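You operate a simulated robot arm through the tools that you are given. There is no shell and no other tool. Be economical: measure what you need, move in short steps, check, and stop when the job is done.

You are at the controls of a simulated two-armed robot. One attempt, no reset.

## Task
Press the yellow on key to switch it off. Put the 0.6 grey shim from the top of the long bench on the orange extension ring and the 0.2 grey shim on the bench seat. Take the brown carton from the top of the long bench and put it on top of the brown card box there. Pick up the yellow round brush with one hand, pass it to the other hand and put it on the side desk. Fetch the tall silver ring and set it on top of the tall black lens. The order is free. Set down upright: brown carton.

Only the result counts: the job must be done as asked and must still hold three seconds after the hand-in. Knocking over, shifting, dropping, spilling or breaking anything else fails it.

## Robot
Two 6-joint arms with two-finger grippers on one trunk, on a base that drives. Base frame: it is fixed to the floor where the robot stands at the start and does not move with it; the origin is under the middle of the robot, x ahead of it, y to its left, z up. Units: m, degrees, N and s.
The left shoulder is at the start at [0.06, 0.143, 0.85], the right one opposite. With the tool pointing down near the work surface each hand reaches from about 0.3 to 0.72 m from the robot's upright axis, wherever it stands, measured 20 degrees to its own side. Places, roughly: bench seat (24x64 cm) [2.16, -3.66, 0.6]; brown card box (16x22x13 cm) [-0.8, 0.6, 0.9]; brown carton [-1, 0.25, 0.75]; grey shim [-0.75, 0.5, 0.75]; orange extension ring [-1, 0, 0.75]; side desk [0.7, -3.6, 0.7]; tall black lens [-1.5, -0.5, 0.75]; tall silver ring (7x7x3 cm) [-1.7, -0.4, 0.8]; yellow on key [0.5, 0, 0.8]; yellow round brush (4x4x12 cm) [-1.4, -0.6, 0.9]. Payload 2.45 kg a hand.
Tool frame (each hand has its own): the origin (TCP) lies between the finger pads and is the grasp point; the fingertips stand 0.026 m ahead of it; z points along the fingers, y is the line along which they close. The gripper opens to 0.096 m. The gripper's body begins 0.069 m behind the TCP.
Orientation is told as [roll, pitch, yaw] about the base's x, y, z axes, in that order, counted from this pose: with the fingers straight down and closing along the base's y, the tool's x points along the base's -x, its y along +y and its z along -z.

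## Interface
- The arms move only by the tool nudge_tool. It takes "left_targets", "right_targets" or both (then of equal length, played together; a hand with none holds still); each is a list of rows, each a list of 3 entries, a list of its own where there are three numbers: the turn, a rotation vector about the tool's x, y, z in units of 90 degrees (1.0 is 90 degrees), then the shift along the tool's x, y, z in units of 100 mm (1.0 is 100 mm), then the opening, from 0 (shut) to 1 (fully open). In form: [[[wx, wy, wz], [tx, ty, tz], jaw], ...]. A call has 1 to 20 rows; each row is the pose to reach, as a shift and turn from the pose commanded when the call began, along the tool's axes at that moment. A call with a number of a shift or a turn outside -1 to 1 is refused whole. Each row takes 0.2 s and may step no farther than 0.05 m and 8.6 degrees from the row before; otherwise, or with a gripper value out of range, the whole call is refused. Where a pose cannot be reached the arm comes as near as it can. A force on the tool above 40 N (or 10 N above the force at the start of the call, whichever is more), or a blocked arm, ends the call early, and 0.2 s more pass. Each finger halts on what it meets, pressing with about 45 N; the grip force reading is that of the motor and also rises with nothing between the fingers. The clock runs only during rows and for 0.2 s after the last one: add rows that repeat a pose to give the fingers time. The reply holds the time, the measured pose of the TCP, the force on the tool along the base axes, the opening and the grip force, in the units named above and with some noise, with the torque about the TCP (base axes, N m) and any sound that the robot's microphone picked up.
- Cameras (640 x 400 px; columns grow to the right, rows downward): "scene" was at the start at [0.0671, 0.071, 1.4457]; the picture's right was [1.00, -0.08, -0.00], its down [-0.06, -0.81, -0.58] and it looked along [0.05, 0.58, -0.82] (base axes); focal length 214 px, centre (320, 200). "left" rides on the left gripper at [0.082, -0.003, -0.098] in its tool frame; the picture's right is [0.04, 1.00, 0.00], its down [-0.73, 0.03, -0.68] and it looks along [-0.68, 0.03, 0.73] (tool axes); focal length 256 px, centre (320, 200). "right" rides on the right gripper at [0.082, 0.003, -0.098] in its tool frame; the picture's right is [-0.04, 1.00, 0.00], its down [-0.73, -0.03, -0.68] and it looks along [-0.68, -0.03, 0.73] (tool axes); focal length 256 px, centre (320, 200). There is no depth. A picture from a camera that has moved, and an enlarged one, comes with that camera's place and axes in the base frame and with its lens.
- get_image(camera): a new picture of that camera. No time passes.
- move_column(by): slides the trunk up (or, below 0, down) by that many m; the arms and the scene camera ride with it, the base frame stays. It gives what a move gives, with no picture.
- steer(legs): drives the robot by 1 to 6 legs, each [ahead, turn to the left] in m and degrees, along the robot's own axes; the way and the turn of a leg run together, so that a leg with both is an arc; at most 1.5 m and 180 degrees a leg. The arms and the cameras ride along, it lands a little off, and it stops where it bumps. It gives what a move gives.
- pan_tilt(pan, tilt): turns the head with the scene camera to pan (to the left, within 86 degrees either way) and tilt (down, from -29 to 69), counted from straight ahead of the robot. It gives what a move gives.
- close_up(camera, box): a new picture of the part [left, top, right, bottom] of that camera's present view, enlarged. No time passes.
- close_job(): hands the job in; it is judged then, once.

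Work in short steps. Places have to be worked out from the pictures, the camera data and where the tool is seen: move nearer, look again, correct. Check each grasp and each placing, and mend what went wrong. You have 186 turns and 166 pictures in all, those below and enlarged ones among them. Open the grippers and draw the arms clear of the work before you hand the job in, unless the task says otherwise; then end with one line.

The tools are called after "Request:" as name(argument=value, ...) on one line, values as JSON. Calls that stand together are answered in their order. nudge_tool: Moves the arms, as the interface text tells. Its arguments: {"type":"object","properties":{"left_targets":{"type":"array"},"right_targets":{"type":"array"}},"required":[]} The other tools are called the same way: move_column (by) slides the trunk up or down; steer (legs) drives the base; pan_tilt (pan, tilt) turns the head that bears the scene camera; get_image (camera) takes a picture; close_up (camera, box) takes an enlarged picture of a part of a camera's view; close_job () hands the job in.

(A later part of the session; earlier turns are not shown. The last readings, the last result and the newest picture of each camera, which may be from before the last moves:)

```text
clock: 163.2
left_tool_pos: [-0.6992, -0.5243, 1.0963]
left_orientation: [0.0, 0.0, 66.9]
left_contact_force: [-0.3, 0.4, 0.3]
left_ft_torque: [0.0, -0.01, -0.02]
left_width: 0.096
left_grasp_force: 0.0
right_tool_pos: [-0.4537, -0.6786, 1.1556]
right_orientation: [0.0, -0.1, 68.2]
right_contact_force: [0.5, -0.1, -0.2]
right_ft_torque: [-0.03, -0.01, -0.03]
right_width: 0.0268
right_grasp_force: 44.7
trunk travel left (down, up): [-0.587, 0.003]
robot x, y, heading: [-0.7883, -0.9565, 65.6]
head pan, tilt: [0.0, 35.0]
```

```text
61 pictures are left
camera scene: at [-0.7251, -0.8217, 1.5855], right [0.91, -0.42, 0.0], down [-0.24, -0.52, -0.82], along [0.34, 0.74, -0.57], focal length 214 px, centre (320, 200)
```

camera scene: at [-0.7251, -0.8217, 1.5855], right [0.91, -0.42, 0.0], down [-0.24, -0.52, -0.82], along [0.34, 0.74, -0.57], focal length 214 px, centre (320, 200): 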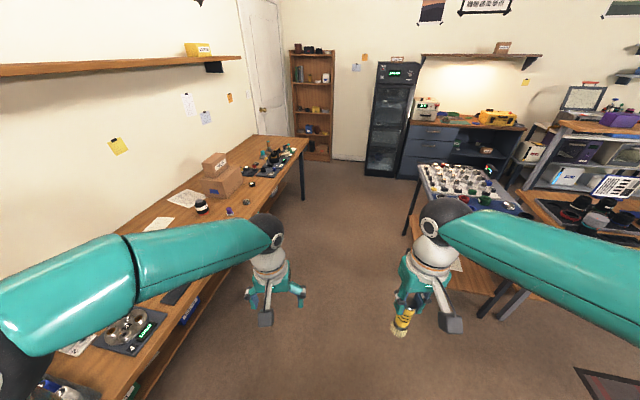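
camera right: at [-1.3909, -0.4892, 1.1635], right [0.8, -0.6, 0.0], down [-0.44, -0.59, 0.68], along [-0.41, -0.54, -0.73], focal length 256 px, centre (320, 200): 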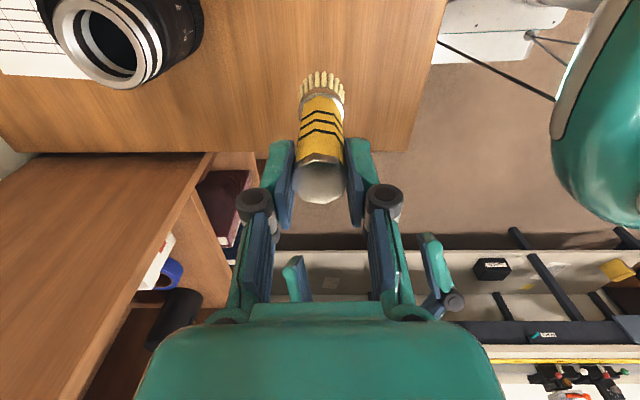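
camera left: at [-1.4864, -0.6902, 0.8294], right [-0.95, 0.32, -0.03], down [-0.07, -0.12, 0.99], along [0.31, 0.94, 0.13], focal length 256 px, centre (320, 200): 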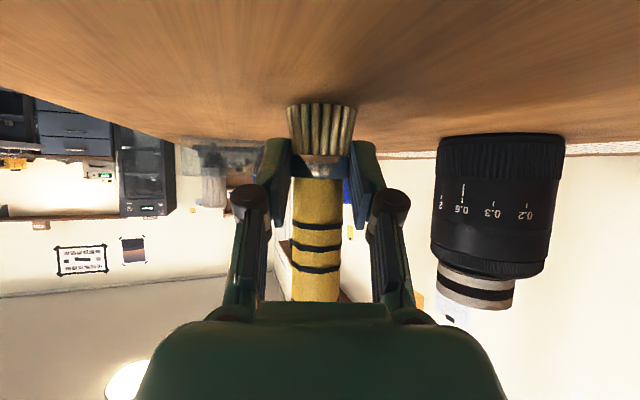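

The way along the bench is clear. I turn slightly and drive 1.74 m along it.

Request:
steer(legs=[[0, -10.8], [0.87, 0]])

Request:
steer(legs=[[0.87, 0]])

Request:
steer(legs=[[0, 30], [0, 30], [0, 29]])

Request:
get_image(camera="scene")

```text
clock: 168.6
left_tool_pos: [-0.1444, 0.1519, 1.096]
left_orientation: [0.1, 0.0, 57.7]
left_contact_force: [-0.1, 0.1, -1.1]
left_ft_torque: [0.0, 0.0, -0.01]
left_width: 0.0959
left_grasp_force: 0.1
right_tool_pos: [0.0726, -0.0379, 1.1561]
right_orientation: [0.0, 0.1, 59.0]
right_contact_force: [0.1, 0.2, 0.1]
right_ft_torque: [-0.05, 0.04, 0.02]
right_width: 0.0266
right_grasp_force: 45.1
trunk travel left (down, up): [-0.587, 0.003]
robot x, y, heading: [-0.3042, -0.2601, 55.9]
head pan, tilt: [0.0, 35.0]
```

```text
clock: 173.2
left_tool_pos: [0.3248, 0.8699, 1.0966]
left_orientation: [0.1, 0.0, 58.3]
left_contact_force: [0.9, -0.4, 0.4]
left_ft_torque: [0.0, 0.05, -0.04]
left_width: 0.0958
left_grasp_force: 0.0
right_tool_pos: [0.5449, 0.6833, 1.1565]
right_orientation: [0.1, 0.1, 59.8]
right_contact_force: [-0.2, 0.1, -1.6]
right_ft_torque: [0.01, -0.01, -0.04]
right_width: 0.0263
right_grasp_force: 44.7
trunk travel left (down, up): [-0.587, 0.003]
robot x, y, heading: [0.1695, 0.4565, 56.8]
head pan, tilt: [0.0, 35.0]
```

```text
clock: 178.2
left_tool_pos: [-0.2239, 0.6602, 1.0985]
left_orientation: [-0.1, 0.1, 141.6]
left_contact_force: [-0.4, 0.2, -0.6]
left_ft_torque: [0.06, -0.06, 0.01]
left_width: 0.0961
left_grasp_force: 0.0
right_tool_pos: [-0.0128, 0.8565, 1.158]
right_orientation: [-0.2, 0.0, 142.9]
right_contact_force: [-0.5, -0.5, -0.9]
right_ft_torque: [0.05, -0.08, -0.02]
right_width: 0.0265
right_grasp_force: 45.2
trunk travel left (down, up): [-0.587, 0.003]
robot x, y, heading: [0.2045, 0.5026, 141.9]
head pan, tilt: [0.0, 35.0]
stopped in leg 3: the robot was blocked; the commanded pose is now the measured one
```

```text
60 pictures are left
camera scene: at [0.085, 0.5903, 1.5853], right [0.62, 0.79, 0.0], down [0.45, -0.35, -0.82], along [-0.64, 0.51, -0.57], focal length 214 px, centre (320, 200)
```

scene: 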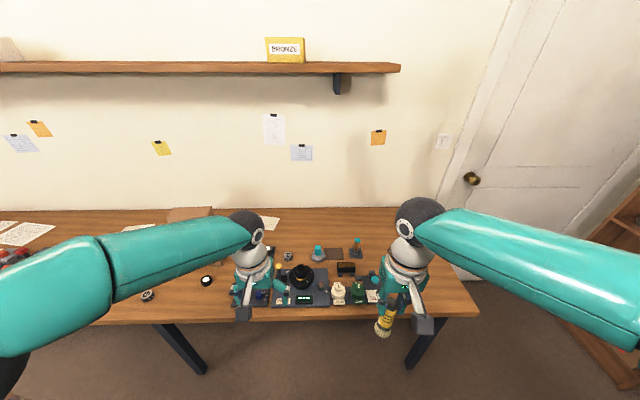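

The 0.2 shim is 0.81 m ahead, 0.15 m left. I drive forward 0.235 m.

Request:
steer(legs=[[0.235, 0]])

Request:
get_image(camera="left")

Request:
get_image(camera="scene")

```text
clock: 179.9
left_tool_pos: [-0.4101, 0.8102, 1.0975]
left_orientation: [0.1, 0.1, 141.7]
left_contact_force: [-0.4, 0.5, -1.0]
left_ft_torque: [0.02, -0.01, 0.0]
left_width: 0.0958
left_grasp_force: 0.0
right_tool_pos: [-0.1972, 1.007, 1.1578]
right_orientation: [0.0, 0.0, 142.8]
right_contact_force: [-0.7, -0.8, 0.1]
right_ft_torque: [-0.01, -0.01, 0.01]
right_width: 0.0263
right_grasp_force: 45.2
trunk travel left (down, up): [-0.587, 0.003]
robot x, y, heading: [0.016, 0.6484, 141.7]
head pan, tilt: [0.0, 35.0]
```

```text
59 pictures are left
camera left: at [-0.3446, 0.7619, 1.1967], right [-0.59, -0.81, 0.0], down [-0.59, 0.43, 0.68], along [-0.55, 0.4, -0.74], focal length 256 px, centre (320, 200)
```

left: 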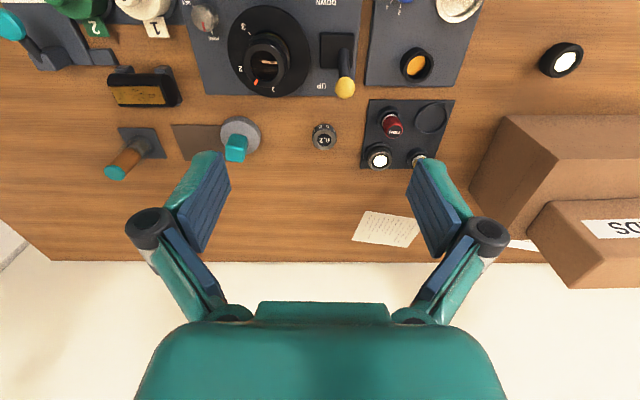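

```text
58 pictures are left
camera scene: at [-0.0999, 0.7408, 1.5853], right [0.62, 0.79, 0.0], down [0.45, -0.35, -0.82], along [-0.64, 0.51, -0.57], focal length 214 px, centre (320, 200)
```

scene: 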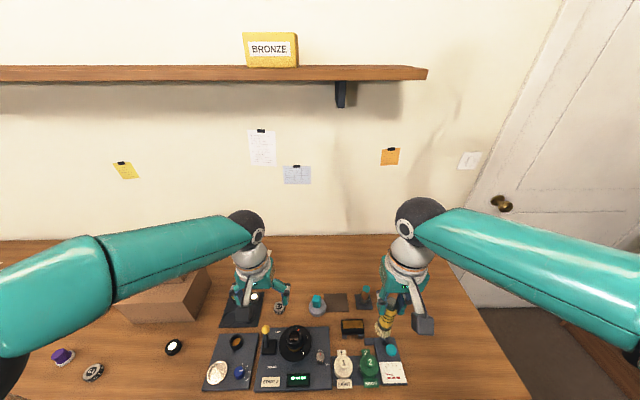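

The shim is 13 cm ahead of the left hand. I move over it with the jaws partly open because of nearby knobs.

Request:
nudge_tool(left_targets=[[[0, 0, 0], [-0.4, 0.05, 0.1], 0.8], [[0, 0, 0], [-0.8, 0.1, 0.3], 0.8], [[0, 0, 0], [-1, 0.13, 0.7], 0.8]])

Request:
nudge_tool(left_targets=[[[0, 0, 0], [-0.34, 0, 0.2], 0.8], [[0, 0, 0], [-0.34, 0, 0.6], 0.8], [[0, 0, 0], [-0.34, 0, 1], 0.8]])

Request:
get_image(camera="left")

```text
clock: 180.8
left_tool_pos: [-0.4963, 0.8613, 1.0297]
left_orientation: [0.0, 0.2, 141.6]
left_contact_force: [-0.3, -0.2, -0.9]
left_ft_torque: [-0.01, -0.01, 0.01]
left_width: 0.0766
left_grasp_force: 0.0
right_tool_pos: [-0.1981, 1.006, 1.1574]
right_orientation: [0.0, 0.0, 142.9]
right_contact_force: [-0.5, 0.6, -0.6]
right_ft_torque: [-0.01, -0.02, -0.03]
right_width: 0.0262
right_grasp_force: 45.0
trunk travel left (down, up): [-0.587, 0.003]
robot x, y, heading: [0.0177, 0.648, 141.8]
head pan, tilt: [0.0, 35.0]
```

```text
clock: 181.6
left_tool_pos: [-0.5237, 0.8827, 0.9276]
left_orientation: [0.0, -0.1, 141.6]
left_contact_force: [-0.6, -0.1, -1.1]
left_ft_torque: [0.03, 0.0, 0.0]
left_width: 0.0768
left_grasp_force: 0.0
right_tool_pos: [-0.1989, 1.0067, 1.1588]
right_orientation: [0.0, -0.1, 142.9]
right_contact_force: [-0.6, -0.6, -0.4]
right_ft_torque: [0.0, -0.01, -0.02]
right_width: 0.0262
right_grasp_force: 45.2
trunk travel left (down, up): [-0.587, 0.003]
robot x, y, heading: [0.0183, 0.6509, 141.9]
head pan, tilt: [0.0, 35.0]
```

```text
57 pictures are left
camera left: at [-0.4589, 0.8343, 1.0252], right [-0.59, -0.81, 0.0], down [-0.59, 0.43, 0.68], along [-0.55, 0.4, -0.73], focal length 256 px, centre (320, 200)
```

left: 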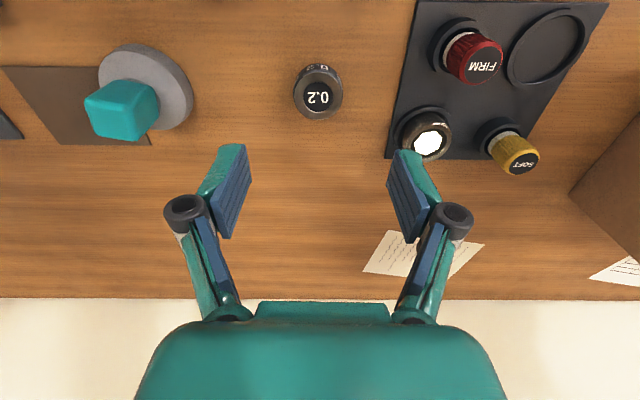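

Directly above. I descend to z≈0.83 and close.

Request:
nudge_tool(left_targets=[[[0, 0, 0], [0, 0, 0.35], 0.7], [[0, 0, 0], [0, 0, 0.7], 0.7], [[0, 0, 0], [0, 0, 0.98], 0.7], [[0, 0, 0], [0, 0, 0.98], 0.5], [[0, 0, 0], [0, 0, 0.98], 0.3], [[0, 0, 0], [0, 0, 0.98], 0.1], [[0, 0, 0], [0, 0, 0.98], 0.1]])

Request:
get_image(camera="left")

```text
clock: 183.2
left_tool_pos: [-0.5201, 0.8813, 0.8325]
left_orientation: [0.1, 0.1, 141.4]
left_contact_force: [-0.3, -0.5, 0.3]
left_ft_torque: [-0.01, -0.02, -0.02]
left_width: 0.0392
left_grasp_force: 44.5
right_tool_pos: [-0.1978, 1.0071, 1.1576]
right_orientation: [0.0, -0.1, 143.0]
right_contact_force: [0.8, -0.6, -1.4]
right_ft_torque: [-0.01, 0.06, -0.02]
right_width: 0.0267
right_grasp_force: 44.5
trunk travel left (down, up): [-0.587, 0.003]
robot x, y, heading: [0.017, 0.649, 142.2]
head pan, tilt: [0.0, 35.0]
```

```text
56 pictures are left
camera left: at [-0.4552, 0.8337, 0.9301], right [-0.59, -0.81, 0.0], down [-0.59, 0.43, 0.68], along [-0.55, 0.4, -0.73], focal length 256 px, centre (320, 200)
```

left: 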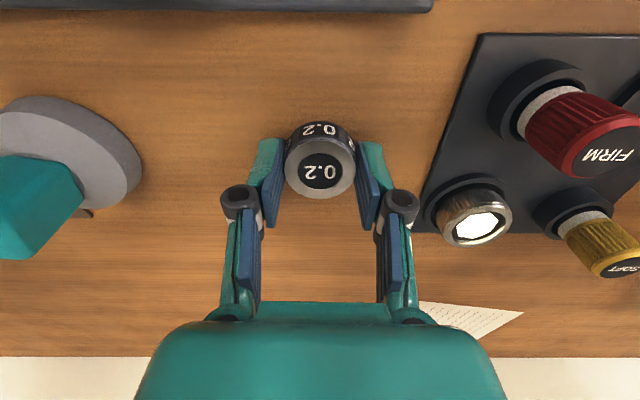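

Shim gripped (39 mm). I lift it and bring the hand back over the robot's front.

Request:
nudge_tool(left_targets=[[[0, 0, 0], [0, 0, -0.3], 0.1], [[0, 0, 0], [0, 0, -0.65], 0.1], [[0, 0, 0], [0, 0, -1], 0.1]])

Request:
nudge_tool(left_targets=[[[0, 0, 0], [0.1, 0, -0.4], 0.1], [[0, 0, 0], [0.4, 0.05, -0.75], 0.1], [[0, 0, 0], [0.7, 0.1, -1], 0.1], [[0, 0, 0], [1, 0.3, -1], 0.1]])

Request:
steer(legs=[[-0.25, 0]])

Request:
get_image(camera="left")

```text
clock: 183.9
left_tool_pos: [-0.5198, 0.8824, 0.9347]
left_orientation: [0.0, -0.1, 141.6]
left_contact_force: [-0.6, -0.2, -0.3]
left_ft_torque: [0.0, 0.03, -0.03]
left_width: 0.039
left_grasp_force: 45.3
right_tool_pos: [-0.1959, 1.007, 1.1584]
right_orientation: [0.0, -0.2, 142.9]
right_contact_force: [-0.2, -1.1, -0.8]
right_ft_torque: [0.04, 0.05, -0.01]
right_width: 0.0263
right_grasp_force: 45.3
trunk travel left (down, up): [-0.587, 0.003]
robot x, y, heading: [0.0209, 0.6477, 141.7]
head pan, tilt: [0.0, 35.0]
```

```text
clock: 184.9
left_tool_pos: [-0.4628, 0.7943, 1.0334]
left_orientation: [0.0, 0.0, 141.5]
left_contact_force: [-0.3, 0.4, 0.2]
left_ft_torque: [0.01, -0.01, 0.01]
left_width: 0.0391
left_grasp_force: 44.7
right_tool_pos: [-0.1967, 1.0052, 1.1584]
right_orientation: [0.0, -0.1, 142.9]
right_contact_force: [0.7, 0.0, -0.3]
right_ft_torque: [0.02, 0.03, 0.04]
right_width: 0.0262
right_grasp_force: 45.6
trunk travel left (down, up): [-0.587, 0.003]
robot x, y, heading: [0.0202, 0.6484, 141.9]
head pan, tilt: [0.0, 35.0]
```

```text
clock: 186.8
left_tool_pos: [-0.2698, 0.6407, 1.033]
left_orientation: [0.2, 0.0, 141.7]
left_contact_force: [-0.5, -0.1, 0.8]
left_ft_torque: [0.03, -0.01, -0.01]
left_width: 0.0392
left_grasp_force: 45.3
right_tool_pos: [-0.0044, 0.8538, 1.1586]
right_orientation: [0.0, -0.2, 143.1]
right_contact_force: [0.4, 0.0, 0.4]
right_ft_torque: [0.0, 0.05, 0.0]
right_width: 0.0263
right_grasp_force: 45.1
trunk travel left (down, up): [-0.587, 0.003]
robot x, y, heading: [0.2111, 0.4975, 142.1]
head pan, tilt: [0.0, 35.0]
```

```text
55 pictures are left
camera left: at [-0.2047, 0.5933, 1.1313], right [-0.59, -0.81, 0.0], down [-0.59, 0.43, 0.68], along [-0.55, 0.4, -0.73], focal length 256 px, centre (320, 200)
```

left: 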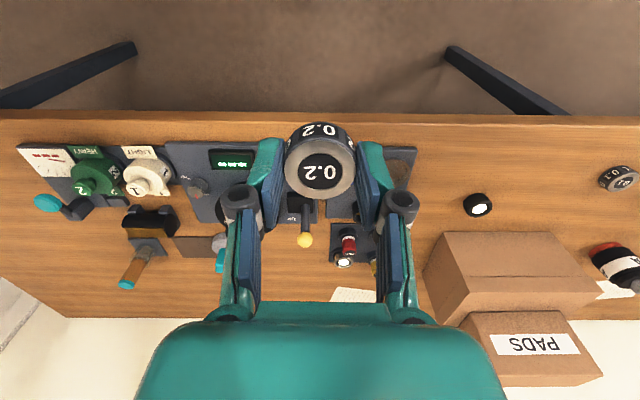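

Both objects are held. I turn left and drive back along the bench to open floor.

Request:
steer(legs=[[0, 30], [0, 30], [0, 33]])

Request:
steer(legs=[[0.9, 0]])

Request:
pan_tilt(pan=40, tilt=25)

Request:
get_image(camera="scene")

```text
clock: 191.7
left_tool_pos: [0.0021, 0.0324, 1.0329]
left_orientation: [-0.2, 0.1, -135.8]
left_contact_force: [0.8, -0.5, -1.4]
left_ft_torque: [0.06, 0.07, 0.01]
left_width: 0.0389
left_grasp_force: 45.3
right_tool_pos: [-0.1745, 0.3238, 1.159]
right_orientation: [-0.2, -0.1, -134.5]
right_contact_force: [0.4, -0.9, 0.1]
right_ft_torque: [0.09, 0.05, 0.0]
right_width: 0.0265
right_grasp_force: 44.9
trunk travel left (down, up): [-0.587, 0.003]
robot x, y, heading: [0.1683, 0.5342, -133.4]
head pan, tilt: [0.0, 35.0]
stopped in leg 3: the robot was blocked; the commanded pose is now the measured one
```

```text
clock: 196.6
left_tool_pos: [-0.6179, -0.6256, 1.0336]
left_orientation: [-0.1, 0.0, -135.4]
left_contact_force: [0.3, 1.2, -1.1]
left_ft_torque: [0.02, 0.01, 0.01]
left_width: 0.0389
left_grasp_force: 45.4
right_tool_pos: [-0.7963, -0.3373, 1.1594]
right_orientation: [0.0, -0.1, -134.1]
right_contact_force: [-0.8, -0.6, -1.2]
right_ft_torque: [-0.02, 0.01, 0.02]
right_width: 0.0267
right_grasp_force: 44.7
trunk travel left (down, up): [-0.587, 0.003]
robot x, y, heading: [-0.452, -0.1279, -133.0]
head pan, tilt: [0.0, 35.0]
```

```text
clock: 197.7
left_tool_pos: [-0.6177, -0.6259, 1.0358]
left_orientation: [-0.1, 0.0, -135.4]
left_contact_force: [0.1, -0.4, -0.2]
left_ft_torque: [0.01, -0.04, -0.01]
left_width: 0.0393
left_grasp_force: 45.3
right_tool_pos: [-0.7962, -0.3366, 1.1596]
right_orientation: [0.1, 0.0, -134.1]
right_contact_force: [-0.3, 0.0, -0.8]
right_ft_torque: [0.02, 0.02, 0.0]
right_width: 0.0266
right_grasp_force: 44.9
trunk travel left (down, up): [-0.587, 0.003]
robot x, y, heading: [-0.4545, -0.1285, -133.2]
head pan, tilt: [40.0, 25.0]
```

```text
54 pictures are left
camera scene: at [-0.4984, -0.2623, 1.6012], right [-1.0, 0.05, 0.0], down [0.02, 0.42, -0.91], along [-0.05, -0.9, -0.42], focal length 214 px, centre (320, 200)
```

scene: 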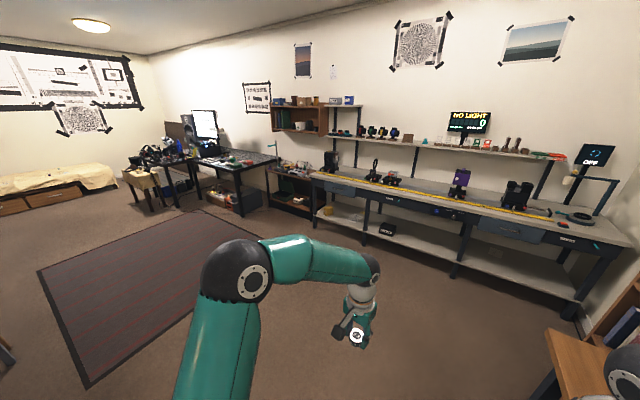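

I see the side desk and the small bench seat across the room. I turn left 62° and drive 2.4 m toward them over the free floor.

Request:
steer(legs=[[0, 31], [0, 31]])

Request:
steer(legs=[[1.2, 0]])

Request:
steer(legs=[[1.1, 0]])

Request:
pan_tilt(pan=0, tilt=25)

Request:
get_image(camera="scene")

```text
clock: 201.4
left_tool_pos: [-0.0875, -0.508, 1.0357]
left_orientation: [0.0, 0.1, -73.5]
left_contact_force: [-0.8, -0.5, -1.2]
left_ft_torque: [0.03, 0.0, 0.01]
left_width: 0.0388
left_grasp_force: 44.4
right_tool_pos: [-0.4276, -0.5298, 1.1601]
right_orientation: [0.0, -0.1, -72.3]
right_contact_force: [0.6, 0.5, -0.2]
right_ft_torque: [0.01, -0.03, 0.01]
right_width: 0.0264
right_grasp_force: 44.9
trunk travel left (down, up): [-0.587, 0.003]
robot x, y, heading: [-0.4911, -0.1419, -71.4]
head pan, tilt: [40.0, 25.0]
```

```text
clock: 207.6
left_tool_pos: [0.2569, -1.6721, 1.0346]
left_orientation: [-0.1, 0.0, -75.9]
left_contact_force: [0.9, 0.5, -1.3]
left_ft_torque: [-0.01, -0.01, 0.0]
left_width: 0.0387
left_grasp_force: 44.3
right_tool_pos: [-0.0832, -1.6796, 1.1604]
right_orientation: [0.0, -0.1, -74.8]
right_contact_force: [0.5, 0.6, -0.3]
right_ft_torque: [-0.01, -0.03, 0.0]
right_width: 0.0263
right_grasp_force: 44.6
trunk travel left (down, up): [-0.587, 0.003]
robot x, y, heading: [-0.1306, -1.284, -73.6]
head pan, tilt: [40.0, 25.0]
```

```text
clock: 213.4
left_tool_pos: [0.5531, -2.7537, 1.0362]
left_orientation: [-0.1, 0.0, -77.0]
left_contact_force: [-0.1, -0.5, -1.2]
left_ft_torque: [-0.01, 0.01, -0.04]
left_width: 0.0388
left_grasp_force: 44.8
right_tool_pos: [0.2125, -2.755, 1.1598]
right_orientation: [0.0, -0.1, -75.7]
right_contact_force: [-0.3, -0.9, 0.1]
right_ft_torque: [0.02, 0.0, -0.02]
right_width: 0.0265
right_grasp_force: 44.9
trunk travel left (down, up): [-0.587, 0.003]
robot x, y, heading: [0.1711, -2.3598, -75.0]
head pan, tilt: [40.0, 25.0]
```

```text
clock: 214.5
left_tool_pos: [0.5534, -2.7546, 1.0372]
left_orientation: [0.1, 0.0, -77.1]
left_contact_force: [0.4, 0.8, -1.1]
left_ft_torque: [0.01, -0.04, -0.02]
left_width: 0.0383
left_grasp_force: 45.2
right_tool_pos: [0.2125, -2.7536, 1.1621]
right_orientation: [0.0, -0.1, -75.9]
right_contact_force: [-0.6, 0.2, -1.3]
right_ft_torque: [0.01, -0.03, 0.02]
right_width: 0.0262
right_grasp_force: 44.9
trunk travel left (down, up): [-0.587, 0.003]
robot x, y, heading: [0.1746, -2.363, -74.8]
head pan, tilt: [0.0, 25.0]
```

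```text
53 pictures are left
camera scene: at [0.2125, -2.5107, 1.6012], right [-0.96, -0.26, 0.0], down [-0.11, 0.41, -0.91], along [0.24, -0.87, -0.42], focal length 214 px, centre (320, 200)
```

scene: 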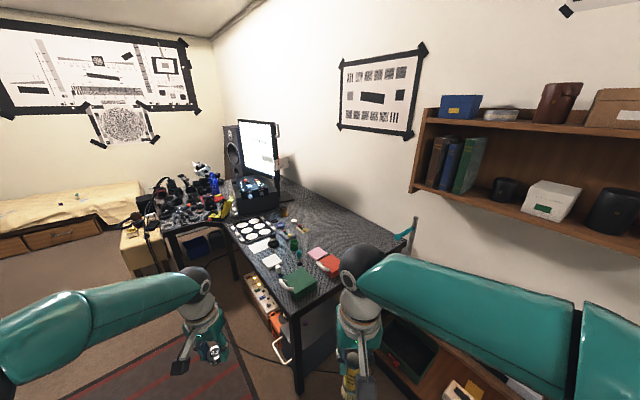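

The dark-topped desk ahead is the side desk. I zoom in on its top and the seat.

Request:
close_up(camera="scene", box=[210, 160, 430, 320])

Request:
close_up(camera="scene", box=[80, 150, 260, 280])

```text
2.50 times, centred on (320, 240) of scene
camera zoom: at [0.2125, -2.5107, 1.6012], right [-0.96, -0.26, 0.0], down [-0.11, 0.41, -0.91], along [0.24, -0.87, -0.42], focal length 536 px, centre (320, 100)
```

zoom: 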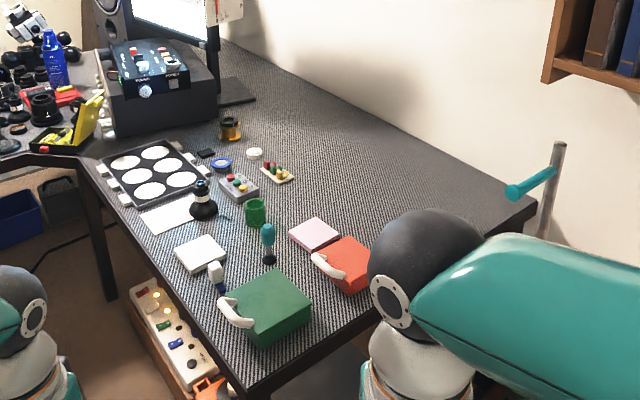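

```text
3.08 times, centred on (170, 215) of scene
camera zoom: at [0.2125, -2.5107, 1.6012], right [-0.96, -0.26, 0.0], down [-0.11, 0.41, -0.91], along [0.24, -0.87, -0.42], focal length 660 px, centre (782, 154)
```

zoom: 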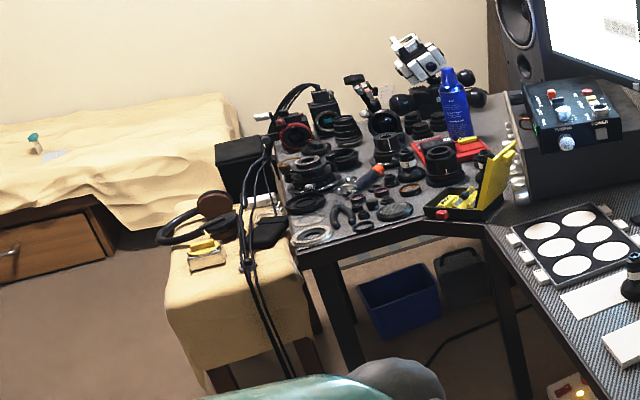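

The desk is crowded; a free spot lies near (0.72,-3.53), reachable from its long front side. I drive to a staging point before it.

Request:
steer(legs=[[0, 24], [0, 24]])

Request:
get_image(camera="scene")

```text
clock: 217.6
left_tool_pos: [0.7136, -2.3363, 1.0363]
left_orientation: [0.0, 0.1, -28.7]
left_contact_force: [0.5, 0.0, -1.2]
left_ft_torque: [-0.01, 0.02, -0.05]
left_width: 0.0389
left_grasp_force: 45.1
right_tool_pos: [0.4868, -2.5905, 1.1608]
right_orientation: [0.0, 0.0, -27.6]
right_contact_force: [-0.5, 1.5, -1.4]
right_ft_torque: [0.05, 0.0, 0.0]
right_width: 0.0266
right_grasp_force: 45.0
trunk travel left (down, up): [-0.587, 0.003]
robot x, y, heading: [0.1506, -2.3937, -27.1]
head pan, tilt: [0.0, 25.0]
```

```text
50 pictures are left
camera scene: at [0.2885, -2.4627, 1.6013], right [-0.46, -0.89, 0.0], down [-0.38, 0.19, -0.91], along [0.81, -0.41, -0.42], focal length 214 px, centre (320, 200)
```

scene: 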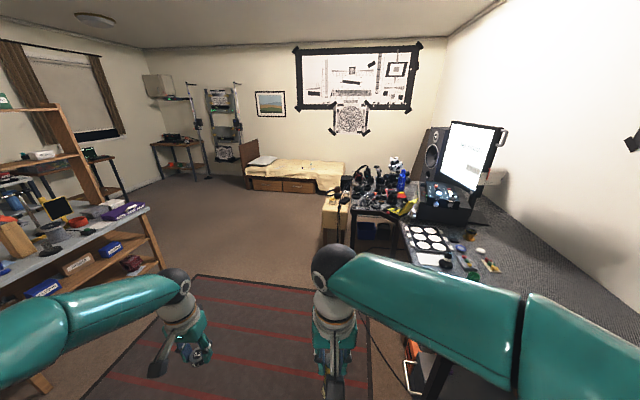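

The way is clear; I drive 1.25 m and turn right to face the desk.

Request:
steer(legs=[[1.22, 0]])

Request:
steer(legs=[[0, -25], [0, -25], [0, -24]])

Request:
steer(legs=[[0, -24]])

Request:
pan_tilt(pan=0, tilt=42)

Request:
get_image(camera="scene")

```text
clock: 224.0
left_tool_pos: [1.8164, -2.8983, 1.0377]
left_orientation: [0.0, 0.0, -28.4]
left_contact_force: [0.0, 0.6, -0.1]
left_ft_torque: [0.01, 0.02, 0.01]
left_width: 0.0382
left_grasp_force: 45.2
right_tool_pos: [1.5895, -3.153, 1.1608]
right_orientation: [-0.1, -0.1, -27.4]
right_contact_force: [-1.2, 0.5, -0.6]
right_ft_torque: [0.01, 0.02, -0.02]
right_width: 0.0263
right_grasp_force: 44.9
trunk travel left (down, up): [-0.587, 0.003]
robot x, y, heading: [1.2563, -2.9563, -27.2]
head pan, tilt: [0.0, 25.0]
```

```text
clock: 228.6
left_tool_pos: [1.4612, -3.4848, 1.0364]
left_orientation: [0.0, 0.2, -102.6]
left_contact_force: [-0.4, 0.0, -0.1]
left_ft_torque: [0.01, -0.01, -0.02]
left_width: 0.0384
left_grasp_force: 45.3
right_tool_pos: [1.1559, -3.3361, 1.1622]
right_orientation: [0.0, -0.1, -101.4]
right_contact_force: [-0.3, 0.0, -0.8]
right_ft_torque: [0.02, -0.03, -0.01]
right_width: 0.0264
right_grasp_force: 44.9
trunk travel left (down, up): [-0.587, 0.003]
robot x, y, heading: [1.3028, -2.9704, -101.2]
head pan, tilt: [0.0, 25.0]
```

```text
clock: 230.4
left_tool_pos: [1.2356, -3.505, 1.0383]
left_orientation: [0.0, 0.0, -126.9]
left_contact_force: [0.2, 0.1, -0.5]
left_ft_torque: [0.04, 0.01, 0.0]
left_width: 0.0385
left_grasp_force: 45.2
right_tool_pos: [1.0168, -3.2444, 1.1624]
right_orientation: [0.0, 0.0, -125.7]
right_contact_force: [0.2, 0.2, -0.8]
right_ft_torque: [-0.04, 0.0, -0.01]
right_width: 0.0264
right_grasp_force: 45.0
trunk travel left (down, up): [-0.587, 0.003]
robot x, y, heading: [1.3135, -2.9791, -125.3]
head pan, tilt: [0.0, 25.0]
```

```text
clock: 231.2
left_tool_pos: [1.237, -3.5042, 1.0376]
left_orientation: [0.0, 0.0, -126.9]
left_contact_force: [0.3, 0.0, -0.6]
left_ft_torque: [0.05, 0.02, -0.01]
left_width: 0.0381
left_grasp_force: 45.1
right_tool_pos: [1.0172, -3.2456, 1.1644]
right_orientation: [-0.1, -0.1, -125.6]
right_contact_force: [-0.9, -1.1, -0.2]
right_ft_torque: [-0.02, -0.02, -0.02]
right_width: 0.0263
right_grasp_force: 45.3
trunk travel left (down, up): [-0.587, 0.003]
robot x, y, heading: [1.3159, -2.9775, -125.5]
head pan, tilt: [0.0, 42.0]
```

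```text
49 pictures are left
camera scene: at [1.2337, -3.0985, 1.5751], right [-0.82, 0.58, 0.0], down [0.39, 0.55, -0.74], along [-0.43, -0.61, -0.67], focal length 214 px, centre (320, 200)
```

scene: 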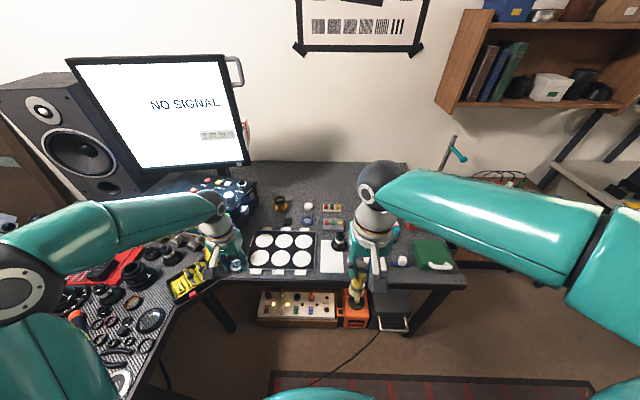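

I check the desk with the right-hand camera.

Request:
get_image(camera="right")

Request:
close_up(camera="scene", box=[230, 160, 470, 300])

```text
48 pictures are left
camera right: at [1.0698, -3.1797, 1.2621], right [0.79, -0.61, 0.0], down [-0.45, -0.58, 0.68], along [-0.42, -0.54, -0.73], focal length 256 px, centre (320, 200)
```

right: 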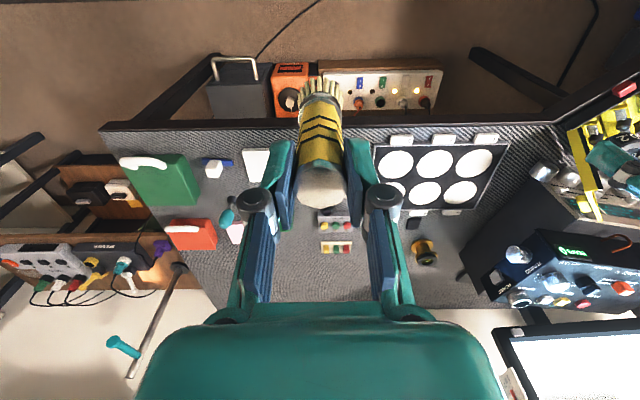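

```text
2.67 times, centred on (350, 230) of scene
camera zoom: at [1.2337, -3.0985, 1.5751], right [-0.82, 0.58, 0.0], down [0.39, 0.55, -0.74], along [-0.43, -0.61, -0.67], focal length 572 px, centre (240, 120)
```

zoom: 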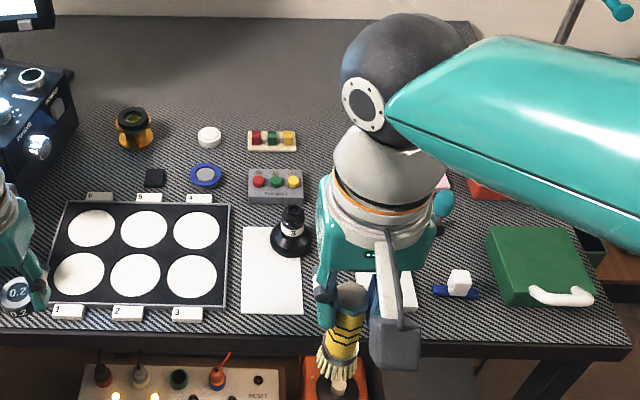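

A free spot lies near (0.72,-3.53), just beyond the little lens and white box. I drive forward 0.25 m and look with the right camera after swinging the hand aside.

Request:
steer(legs=[[0.24, 0]])

Request:
get_image(camera="right")

Request:
get_image(camera="scene")

```text
clock: 232.9
left_tool_pos: [1.0983, -3.6996, 1.0381]
left_orientation: [0.0, 0.2, -127.1]
left_contact_force: [-0.2, 0.3, 0.1]
left_ft_torque: [0.03, -0.01, -0.01]
left_width: 0.0384
left_grasp_force: 45.1
right_tool_pos: [0.8799, -3.4372, 1.1634]
right_orientation: [0.1, 0.0, -125.8]
right_contact_force: [0.8, -0.1, -0.4]
right_ft_torque: [0.01, -0.02, -0.02]
right_width: 0.0263
right_grasp_force: 45.4
trunk travel left (down, up): [-0.587, 0.003]
robot x, y, heading: [1.1841, -3.174, -125.4]
head pan, tilt: [0.0, 42.0]
```

```text
46 pictures are left
camera right: at [0.931, -3.3727, 1.2616], right [0.79, -0.62, 0.0], down [-0.45, -0.58, 0.68], along [-0.42, -0.53, -0.73], focal length 256 px, centre (320, 200)
```

right: 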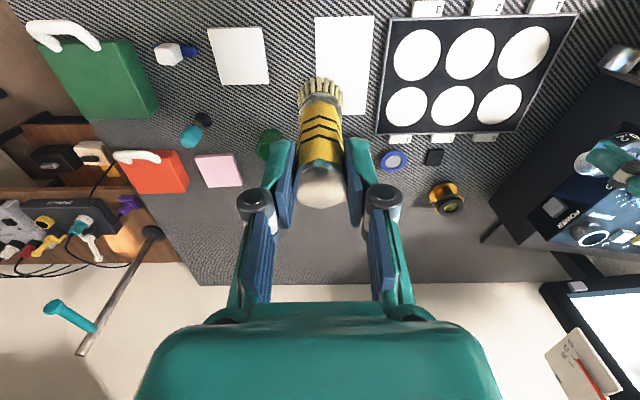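

```text
45 pictures are left
camera scene: at [1.0949, -3.2923, 1.5748], right [-0.82, 0.58, 0.0], down [0.39, 0.55, -0.74], along [-0.43, -0.61, -0.67], focal length 214 px, centre (320, 200)
```

scene: 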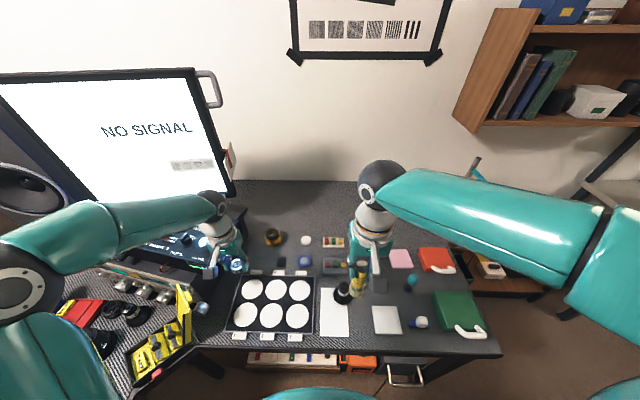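

I zoom in on the candidate spot around scene pixel (390,290).

Request:
close_up(camera="scene", box=[320, 230, 480, 350])

```text
3.33 times, centred on (400, 290) of scene
camera zoom: at [1.0949, -3.2923, 1.5748], right [-0.82, 0.58, 0.0], down [0.39, 0.55, -0.74], along [-0.43, -0.61, -0.67], focal length 715 px, centre (53, -100)
```

zoom: 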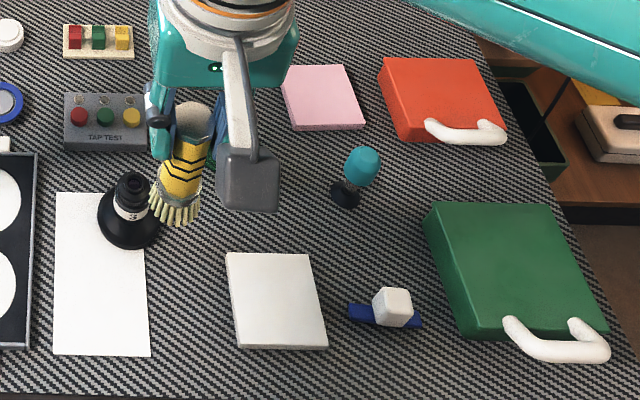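

I choose the gap between the white sheet and the white card, ≈(0.80,-3.44). I move the brush over it and lower part-way.

Request:
nudge_tool(right_targets=[[[0, 0, 0], [-0.25, -0.3, 0.1], 0.1], [[0, 0, 0], [-0.49, -0.6, 0.3], 0.1], [[0, 0, 0], [-0.49, -0.6, 0.65], 0.1], [[0, 0, 0], [-0.49, -0.6, 1], 0.1]])

Request:
nudge_tool(right_targets=[[[0, 0, 0], [0, 0, 0.4], 0.1], [[0, 0, 0], [0, 0, 0.8], 0.1]])

Request:
close_up(camera="scene", box=[320, 230, 480, 350])

Request:
get_image(camera="right")

```text
clock: 233.9
left_tool_pos: [1.097, -3.6985, 1.0373]
left_orientation: [0.0, 0.1, -127.0]
left_contact_force: [-0.1, -0.2, -1.6]
left_ft_torque: [0.02, -0.01, -0.04]
left_width: 0.0381
left_grasp_force: 44.7
right_tool_pos: [0.8029, -3.4428, 1.063]
right_orientation: [0.0, 0.0, -125.8]
right_contact_force: [0.7, -0.4, -0.9]
right_ft_torque: [0.04, 0.0, -0.02]
right_width: 0.0265
right_grasp_force: 44.1
trunk travel left (down, up): [-0.587, 0.003]
robot x, y, heading: [1.1774, -3.1747, -125.6]
head pan, tilt: [0.0, 42.0]
```

```text
clock: 234.6
left_tool_pos: [1.0982, -3.6984, 1.0381]
left_orientation: [0.1, 0.1, -127.0]
left_contact_force: [-0.8, -0.4, -1.3]
left_ft_torque: [0.0, 0.03, -0.01]
left_width: 0.0383
left_grasp_force: 45.0
right_tool_pos: [0.8012, -3.4422, 0.9844]
right_orientation: [0.0, -0.1, -125.8]
right_contact_force: [-0.3, -0.1, -0.3]
right_ft_torque: [0.03, -0.01, 0.01]
right_width: 0.0262
right_grasp_force: 45.0
trunk travel left (down, up): [-0.587, 0.003]
robot x, y, heading: [1.1772, -3.1721, -125.5]
head pan, tilt: [0.0, 42.0]
```

```text
3.33 times, centred on (400, 290) of scene
camera zoom: at [1.0956, -3.2913, 1.5749], right [-0.82, 0.58, 0.0], down [0.39, 0.55, -0.74], along [-0.43, -0.61, -0.67], focal length 715 px, centre (53, -100)
```

zoom: 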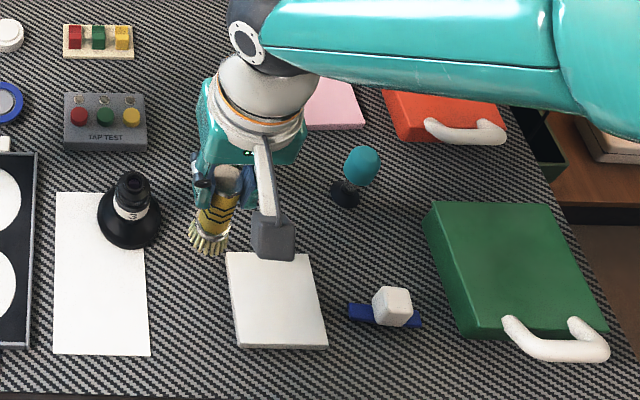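

```text
42 pictures are left
camera right: at [0.8547, -3.3777, 1.0835], right [0.79, -0.62, 0.0], down [-0.45, -0.58, 0.68], along [-0.42, -0.54, -0.73], focal length 256 px, centre (320, 200)
```

right: 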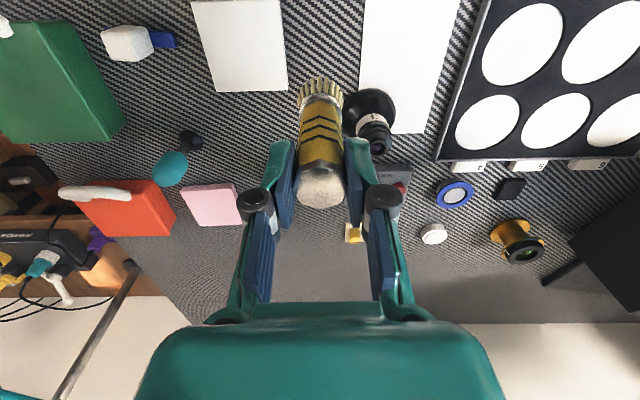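

The spot below is clear by ~4 cm each side. I lower 8 cm and then in small steps.

Request:
nudge_tool(right_targets=[[[0, 0, 0], [0, 0, 0.3], 0.1], [[0, 0, 0], [0, 0, 0.55], 0.1], [[0, 0, 0], [0, 0, 0.8], 0.1]])

Request:
nudge_tool(right_targets=[[[0, 0, 0], [0, 0, 0.1], 0.1], [[0, 0, 0], [0, 0, 0.2], 0.1]])

Request:
close_up(camera="scene", box=[320, 230, 480, 350])

```text
clock: 235.3
left_tool_pos: [1.097, -3.698, 1.0385]
left_orientation: [0.0, 0.1, -127.0]
left_contact_force: [-0.3, 0.5, -0.2]
left_ft_torque: [0.0, -0.03, 0.0]
left_width: 0.0382
left_grasp_force: 44.8
right_tool_pos: [0.8027, -3.4407, 0.9042]
right_orientation: [0.1, 0.1, -125.8]
right_contact_force: [-0.5, 0.9, -1.7]
right_ft_torque: [0.04, -0.02, 0.0]
right_width: 0.0261
right_grasp_force: 44.9
trunk travel left (down, up): [-0.587, 0.003]
robot x, y, heading: [1.18, -3.1706, -125.4]
head pan, tilt: [0.0, 42.0]
```

```text
clock: 235.9
left_tool_pos: [1.0976, -3.6976, 1.0382]
left_orientation: [0.0, 0.0, -127.0]
left_contact_force: [0.8, 0.7, -0.6]
left_ft_torque: [-0.01, 0.01, -0.01]
left_width: 0.0383
left_grasp_force: 45.2
right_tool_pos: [0.8018, -3.442, 0.884]
right_orientation: [0.0, 0.0, -125.8]
right_contact_force: [1.1, 0.2, -0.9]
right_ft_torque: [0.02, -0.04, -0.02]
right_width: 0.0262
right_grasp_force: 44.9
trunk travel left (down, up): [-0.587, 0.003]
robot x, y, heading: [1.181, -3.1728, -125.4]
head pan, tilt: [0.0, 42.0]
```

```text
3.33 times, centred on (400, 290) of scene
camera zoom: at [1.0959, -3.2909, 1.575], right [-0.82, 0.58, 0.0], down [0.39, 0.55, -0.74], along [-0.43, -0.61, -0.67], focal length 715 px, centre (53, -100)
```

zoom: 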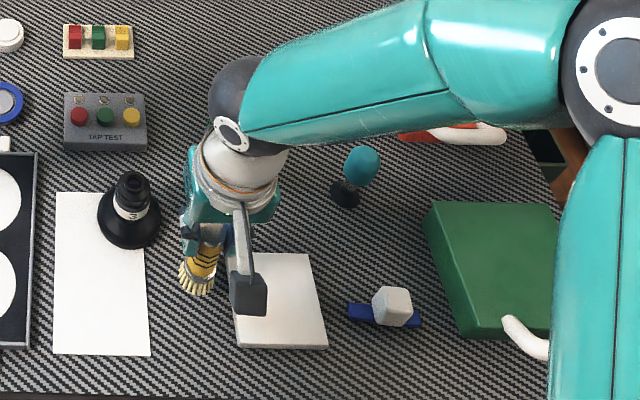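

Brush bottom is at about 0.75. I continue in 1 cm steps watching force.

Request:
nudge_tool(right_targets=[[[0, 0, 0], [0, 0, 0.05], 0.1], [[0, 0, 0], [0, 0, 0.1], 0.1]])

Request:
nudge_tool(right_targets=[[[0, 0, 0], [0, 0, 0.05], 0.1], [[0, 0, 0], [0, 0, 0.1], 0.1]])

```text
clock: 236.6
left_tool_pos: [1.0986, -3.6983, 1.0376]
left_orientation: [0.1, 0.0, -127.0]
left_contact_force: [0.4, 0.2, -0.1]
left_ft_torque: [-0.03, 0.03, -0.02]
left_width: 0.0383
left_grasp_force: 44.8
right_tool_pos: [0.8016, -3.4409, 0.8745]
right_orientation: [-0.1, -0.1, -125.8]
right_contact_force: [0.3, -1.0, -0.8]
right_ft_torque: [0.03, 0.01, 0.01]
right_width: 0.0264
right_grasp_force: 45.3
trunk travel left (down, up): [-0.587, 0.003]
robot x, y, heading: [1.1818, -3.174, -125.7]
head pan, tilt: [0.0, 42.0]
```

```text
clock: 237.2
left_tool_pos: [1.0965, -3.6979, 1.0372]
left_orientation: [0.0, -0.1, -127.1]
left_contact_force: [-0.6, 0.5, -0.3]
left_ft_torque: [-0.01, -0.01, 0.02]
left_width: 0.0382
left_grasp_force: 45.1
right_tool_pos: [0.8013, -3.4412, 0.8625]
right_orientation: [0.0, -0.1, -125.9]
right_contact_force: [0.2, -0.9, -0.4]
right_ft_torque: [0.0, 0.02, -0.02]
right_width: 0.0264
right_grasp_force: 45.3
trunk travel left (down, up): [-0.587, 0.003]
robot x, y, heading: [1.1799, -3.1756, -125.4]
head pan, tilt: [0.0, 42.0]
```

Still no contact (bottom ≈0.73). I go on in 6 mm steps.

Request:
nudge_tool(right_targets=[[[0, 0, 0], [0, 0, 0.03], 0.1], [[0, 0, 0], [0, 0, 0.06], 0.1]])

Request:
nudge_tool(right_targets=[[[0, 0, 0], [0, 0, 0.03], 0.1], [[0, 0, 0], [0, 0, 0.06], 0.1]])

Request:
close_up(camera="scene", box=[320, 250, 430, 350])

```text
clock: 237.8
left_tool_pos: [1.098, -3.6983, 1.0371]
left_orientation: [0.0, 0.0, -126.9]
left_contact_force: [-0.2, -0.1, 0.4]
left_ft_torque: [0.01, -0.01, 0.02]
left_width: 0.0379
left_grasp_force: 45.4
right_tool_pos: [0.8029, -3.4414, 0.8569]
right_orientation: [0.0, -0.1, -125.8]
right_contact_force: [0.1, -0.1, -0.3]
right_ft_torque: [0.02, 0.04, 0.02]
right_width: 0.0264
right_grasp_force: 44.7
trunk travel left (down, up): [-0.587, 0.003]
robot x, y, heading: [1.1812, -3.1765, -125.4]
head pan, tilt: [0.0, 42.0]
```

```text
clock: 238.3
left_tool_pos: [1.099, -3.6959, 1.0394]
left_orientation: [0.0, -0.2, -127.1]
left_contact_force: [0.1, -0.7, -0.3]
left_ft_torque: [-0.04, 0.03, 0.02]
left_width: 0.038
left_grasp_force: 44.7
right_tool_pos: [0.8019, -3.441, 0.8563]
right_orientation: [-0.1, -0.4, -125.8]
right_contact_force: [-0.7, 4.1, 29.9]
right_ft_torque: [0.47, -0.06, 0.02]
right_width: 0.0265
right_grasp_force: 45.4
trunk travel left (down, up): [-0.587, 0.003]
robot x, y, heading: [1.1788, -3.1702, -125.2]
head pan, tilt: [0.0, 42.0]
```

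```text
4.00 times, centred on (375, 300) of scene
camera zoom: at [1.0979, -3.2886, 1.5759], right [-0.82, 0.58, 0.0], down [0.39, 0.55, -0.74], along [-0.43, -0.61, -0.67], focal length 858 px, centre (100, -200)
```

zoom: 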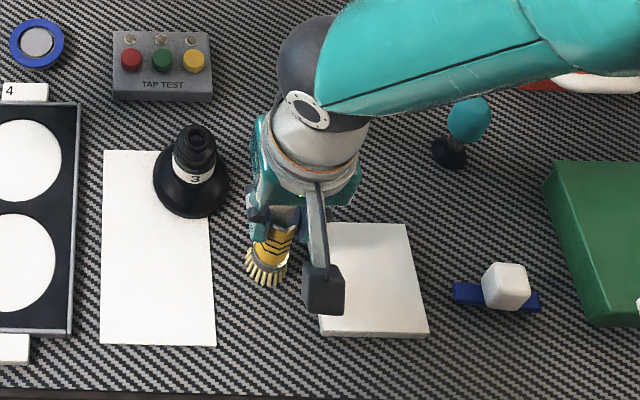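

Contact with the desk (30 N). I ease 2 mm up and open the fingers.

Request:
nudge_tool(right_targets=[[[0, 0, 0], [0, 0, -0.03], 0.1], [[0, 0, 0], [0, 0, -0.04], 0.1], [[0, 0, 0], [0, 0, -0.04], 0.4], [[0, 0, 0], [0, 0, -0.04], 0.6], [[0, 0, 0], [0, 0, -0.04], 0.7], [[0, 0, 0], [0, 0, -0.04], 0.7]])

Request:
get_image(camera="right")

```text
clock: 239.8
left_tool_pos: [1.0984, -3.6981, 1.0376]
left_orientation: [0.0, -0.1, -127.0]
left_contact_force: [0.2, 0.1, -0.9]
left_ft_torque: [0.0, -0.01, 0.0]
left_width: 0.0382
left_grasp_force: 45.4
right_tool_pos: [0.8029, -3.4423, 0.8563]
right_orientation: [0.0, 0.0, -125.8]
right_contact_force: [-0.1, 0.4, -0.4]
right_ft_torque: [-0.01, 0.0, 0.02]
right_width: 0.0673
right_grasp_force: 0.1
trunk travel left (down, up): [-0.587, 0.003]
robot x, y, heading: [1.1819, -3.1721, -125.6]
head pan, tilt: [0.0, 42.0]
```

```text
39 pictures are left
camera right: at [0.8541, -3.3771, 0.9543], right [0.79, -0.62, 0.0], down [-0.45, -0.58, 0.68], along [-0.42, -0.54, -0.73], focal length 256 px, centre (320, 200)
```

right: 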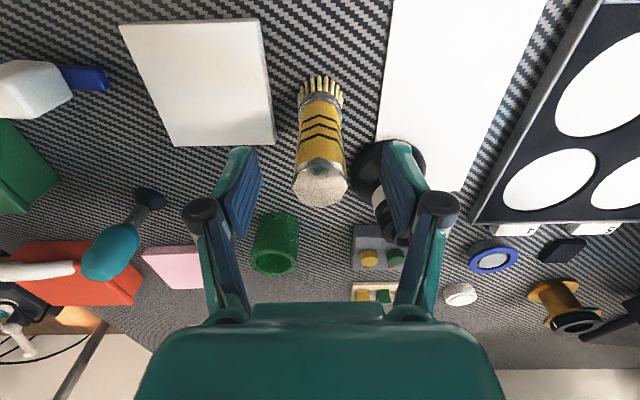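

The brush stands on the desk. I raise the right hand clear.

Request:
nudge_tool(right_targets=[[[0, 0, 0], [0, 0, -0.3], 0.7], [[0, 0, 0], [0, 0, -0.65], 0.7], [[0, 0, 0], [0, 0, -1], 0.7]])

Request:
nudge_tool(right_targets=[[[0, 0, 0], [0.2, 0, -0.4], 0.7], [[0, 0, 0], [0.5, 0, -0.7], 0.7], [[0, 0, 0], [0.9, 0, -0.9], 0.7]])

Request:
close_up(camera="scene", box=[300, 230, 460, 350])

```text
clock: 240.6
left_tool_pos: [1.0983, -3.6962, 1.0388]
left_orientation: [-0.1, 0.0, -127.0]
left_contact_force: [0.4, 0.0, -0.9]
left_ft_torque: [-0.02, 0.02, 0.03]
left_width: 0.0383
left_grasp_force: 44.8
right_tool_pos: [0.8041, -3.4411, 0.9591]
right_orientation: [0.0, -0.1, -125.8]
right_contact_force: [1.4, 0.3, -0.6]
right_ft_torque: [-0.02, 0.06, 0.03]
right_width: 0.0671
right_grasp_force: 0.1
trunk travel left (down, up): [-0.587, 0.003]
robot x, y, heading: [1.1782, -3.1675, -125.5]
head pan, tilt: [0.0, 42.0]
```

```text
clock: 241.3
left_tool_pos: [1.0984, -3.6963, 1.0386]
left_orientation: [0.1, -0.1, -127.0]
left_contact_force: [-0.6, -0.6, -0.1]
left_ft_torque: [-0.05, 0.0, 0.0]
left_width: 0.0383
left_grasp_force: 45.0
right_tool_pos: [0.8604, -3.3676, 1.0468]
right_orientation: [0.1, -0.2, -125.8]
right_contact_force: [0.7, 1.0, 0.1]
right_ft_torque: [-0.06, 0.02, -0.02]
right_width: 0.0672
right_grasp_force: 0.2
trunk travel left (down, up): [-0.587, 0.003]
robot x, y, heading: [1.1775, -3.1717, -125.5]
head pan, tilt: [0.0, 42.0]
```

```text
3.33 times, centred on (380, 290) of scene
camera zoom: at [1.0974, -3.2887, 1.5752], right [-0.82, 0.58, 0.0], down [0.39, 0.54, -0.74], along [-0.43, -0.61, -0.67], focal length 715 px, centre (120, -100)
```

zoom: 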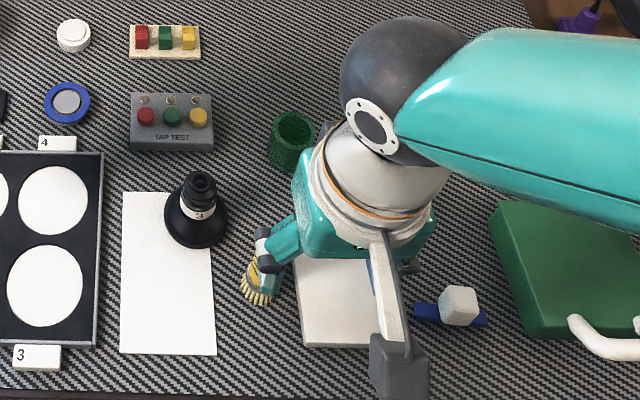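

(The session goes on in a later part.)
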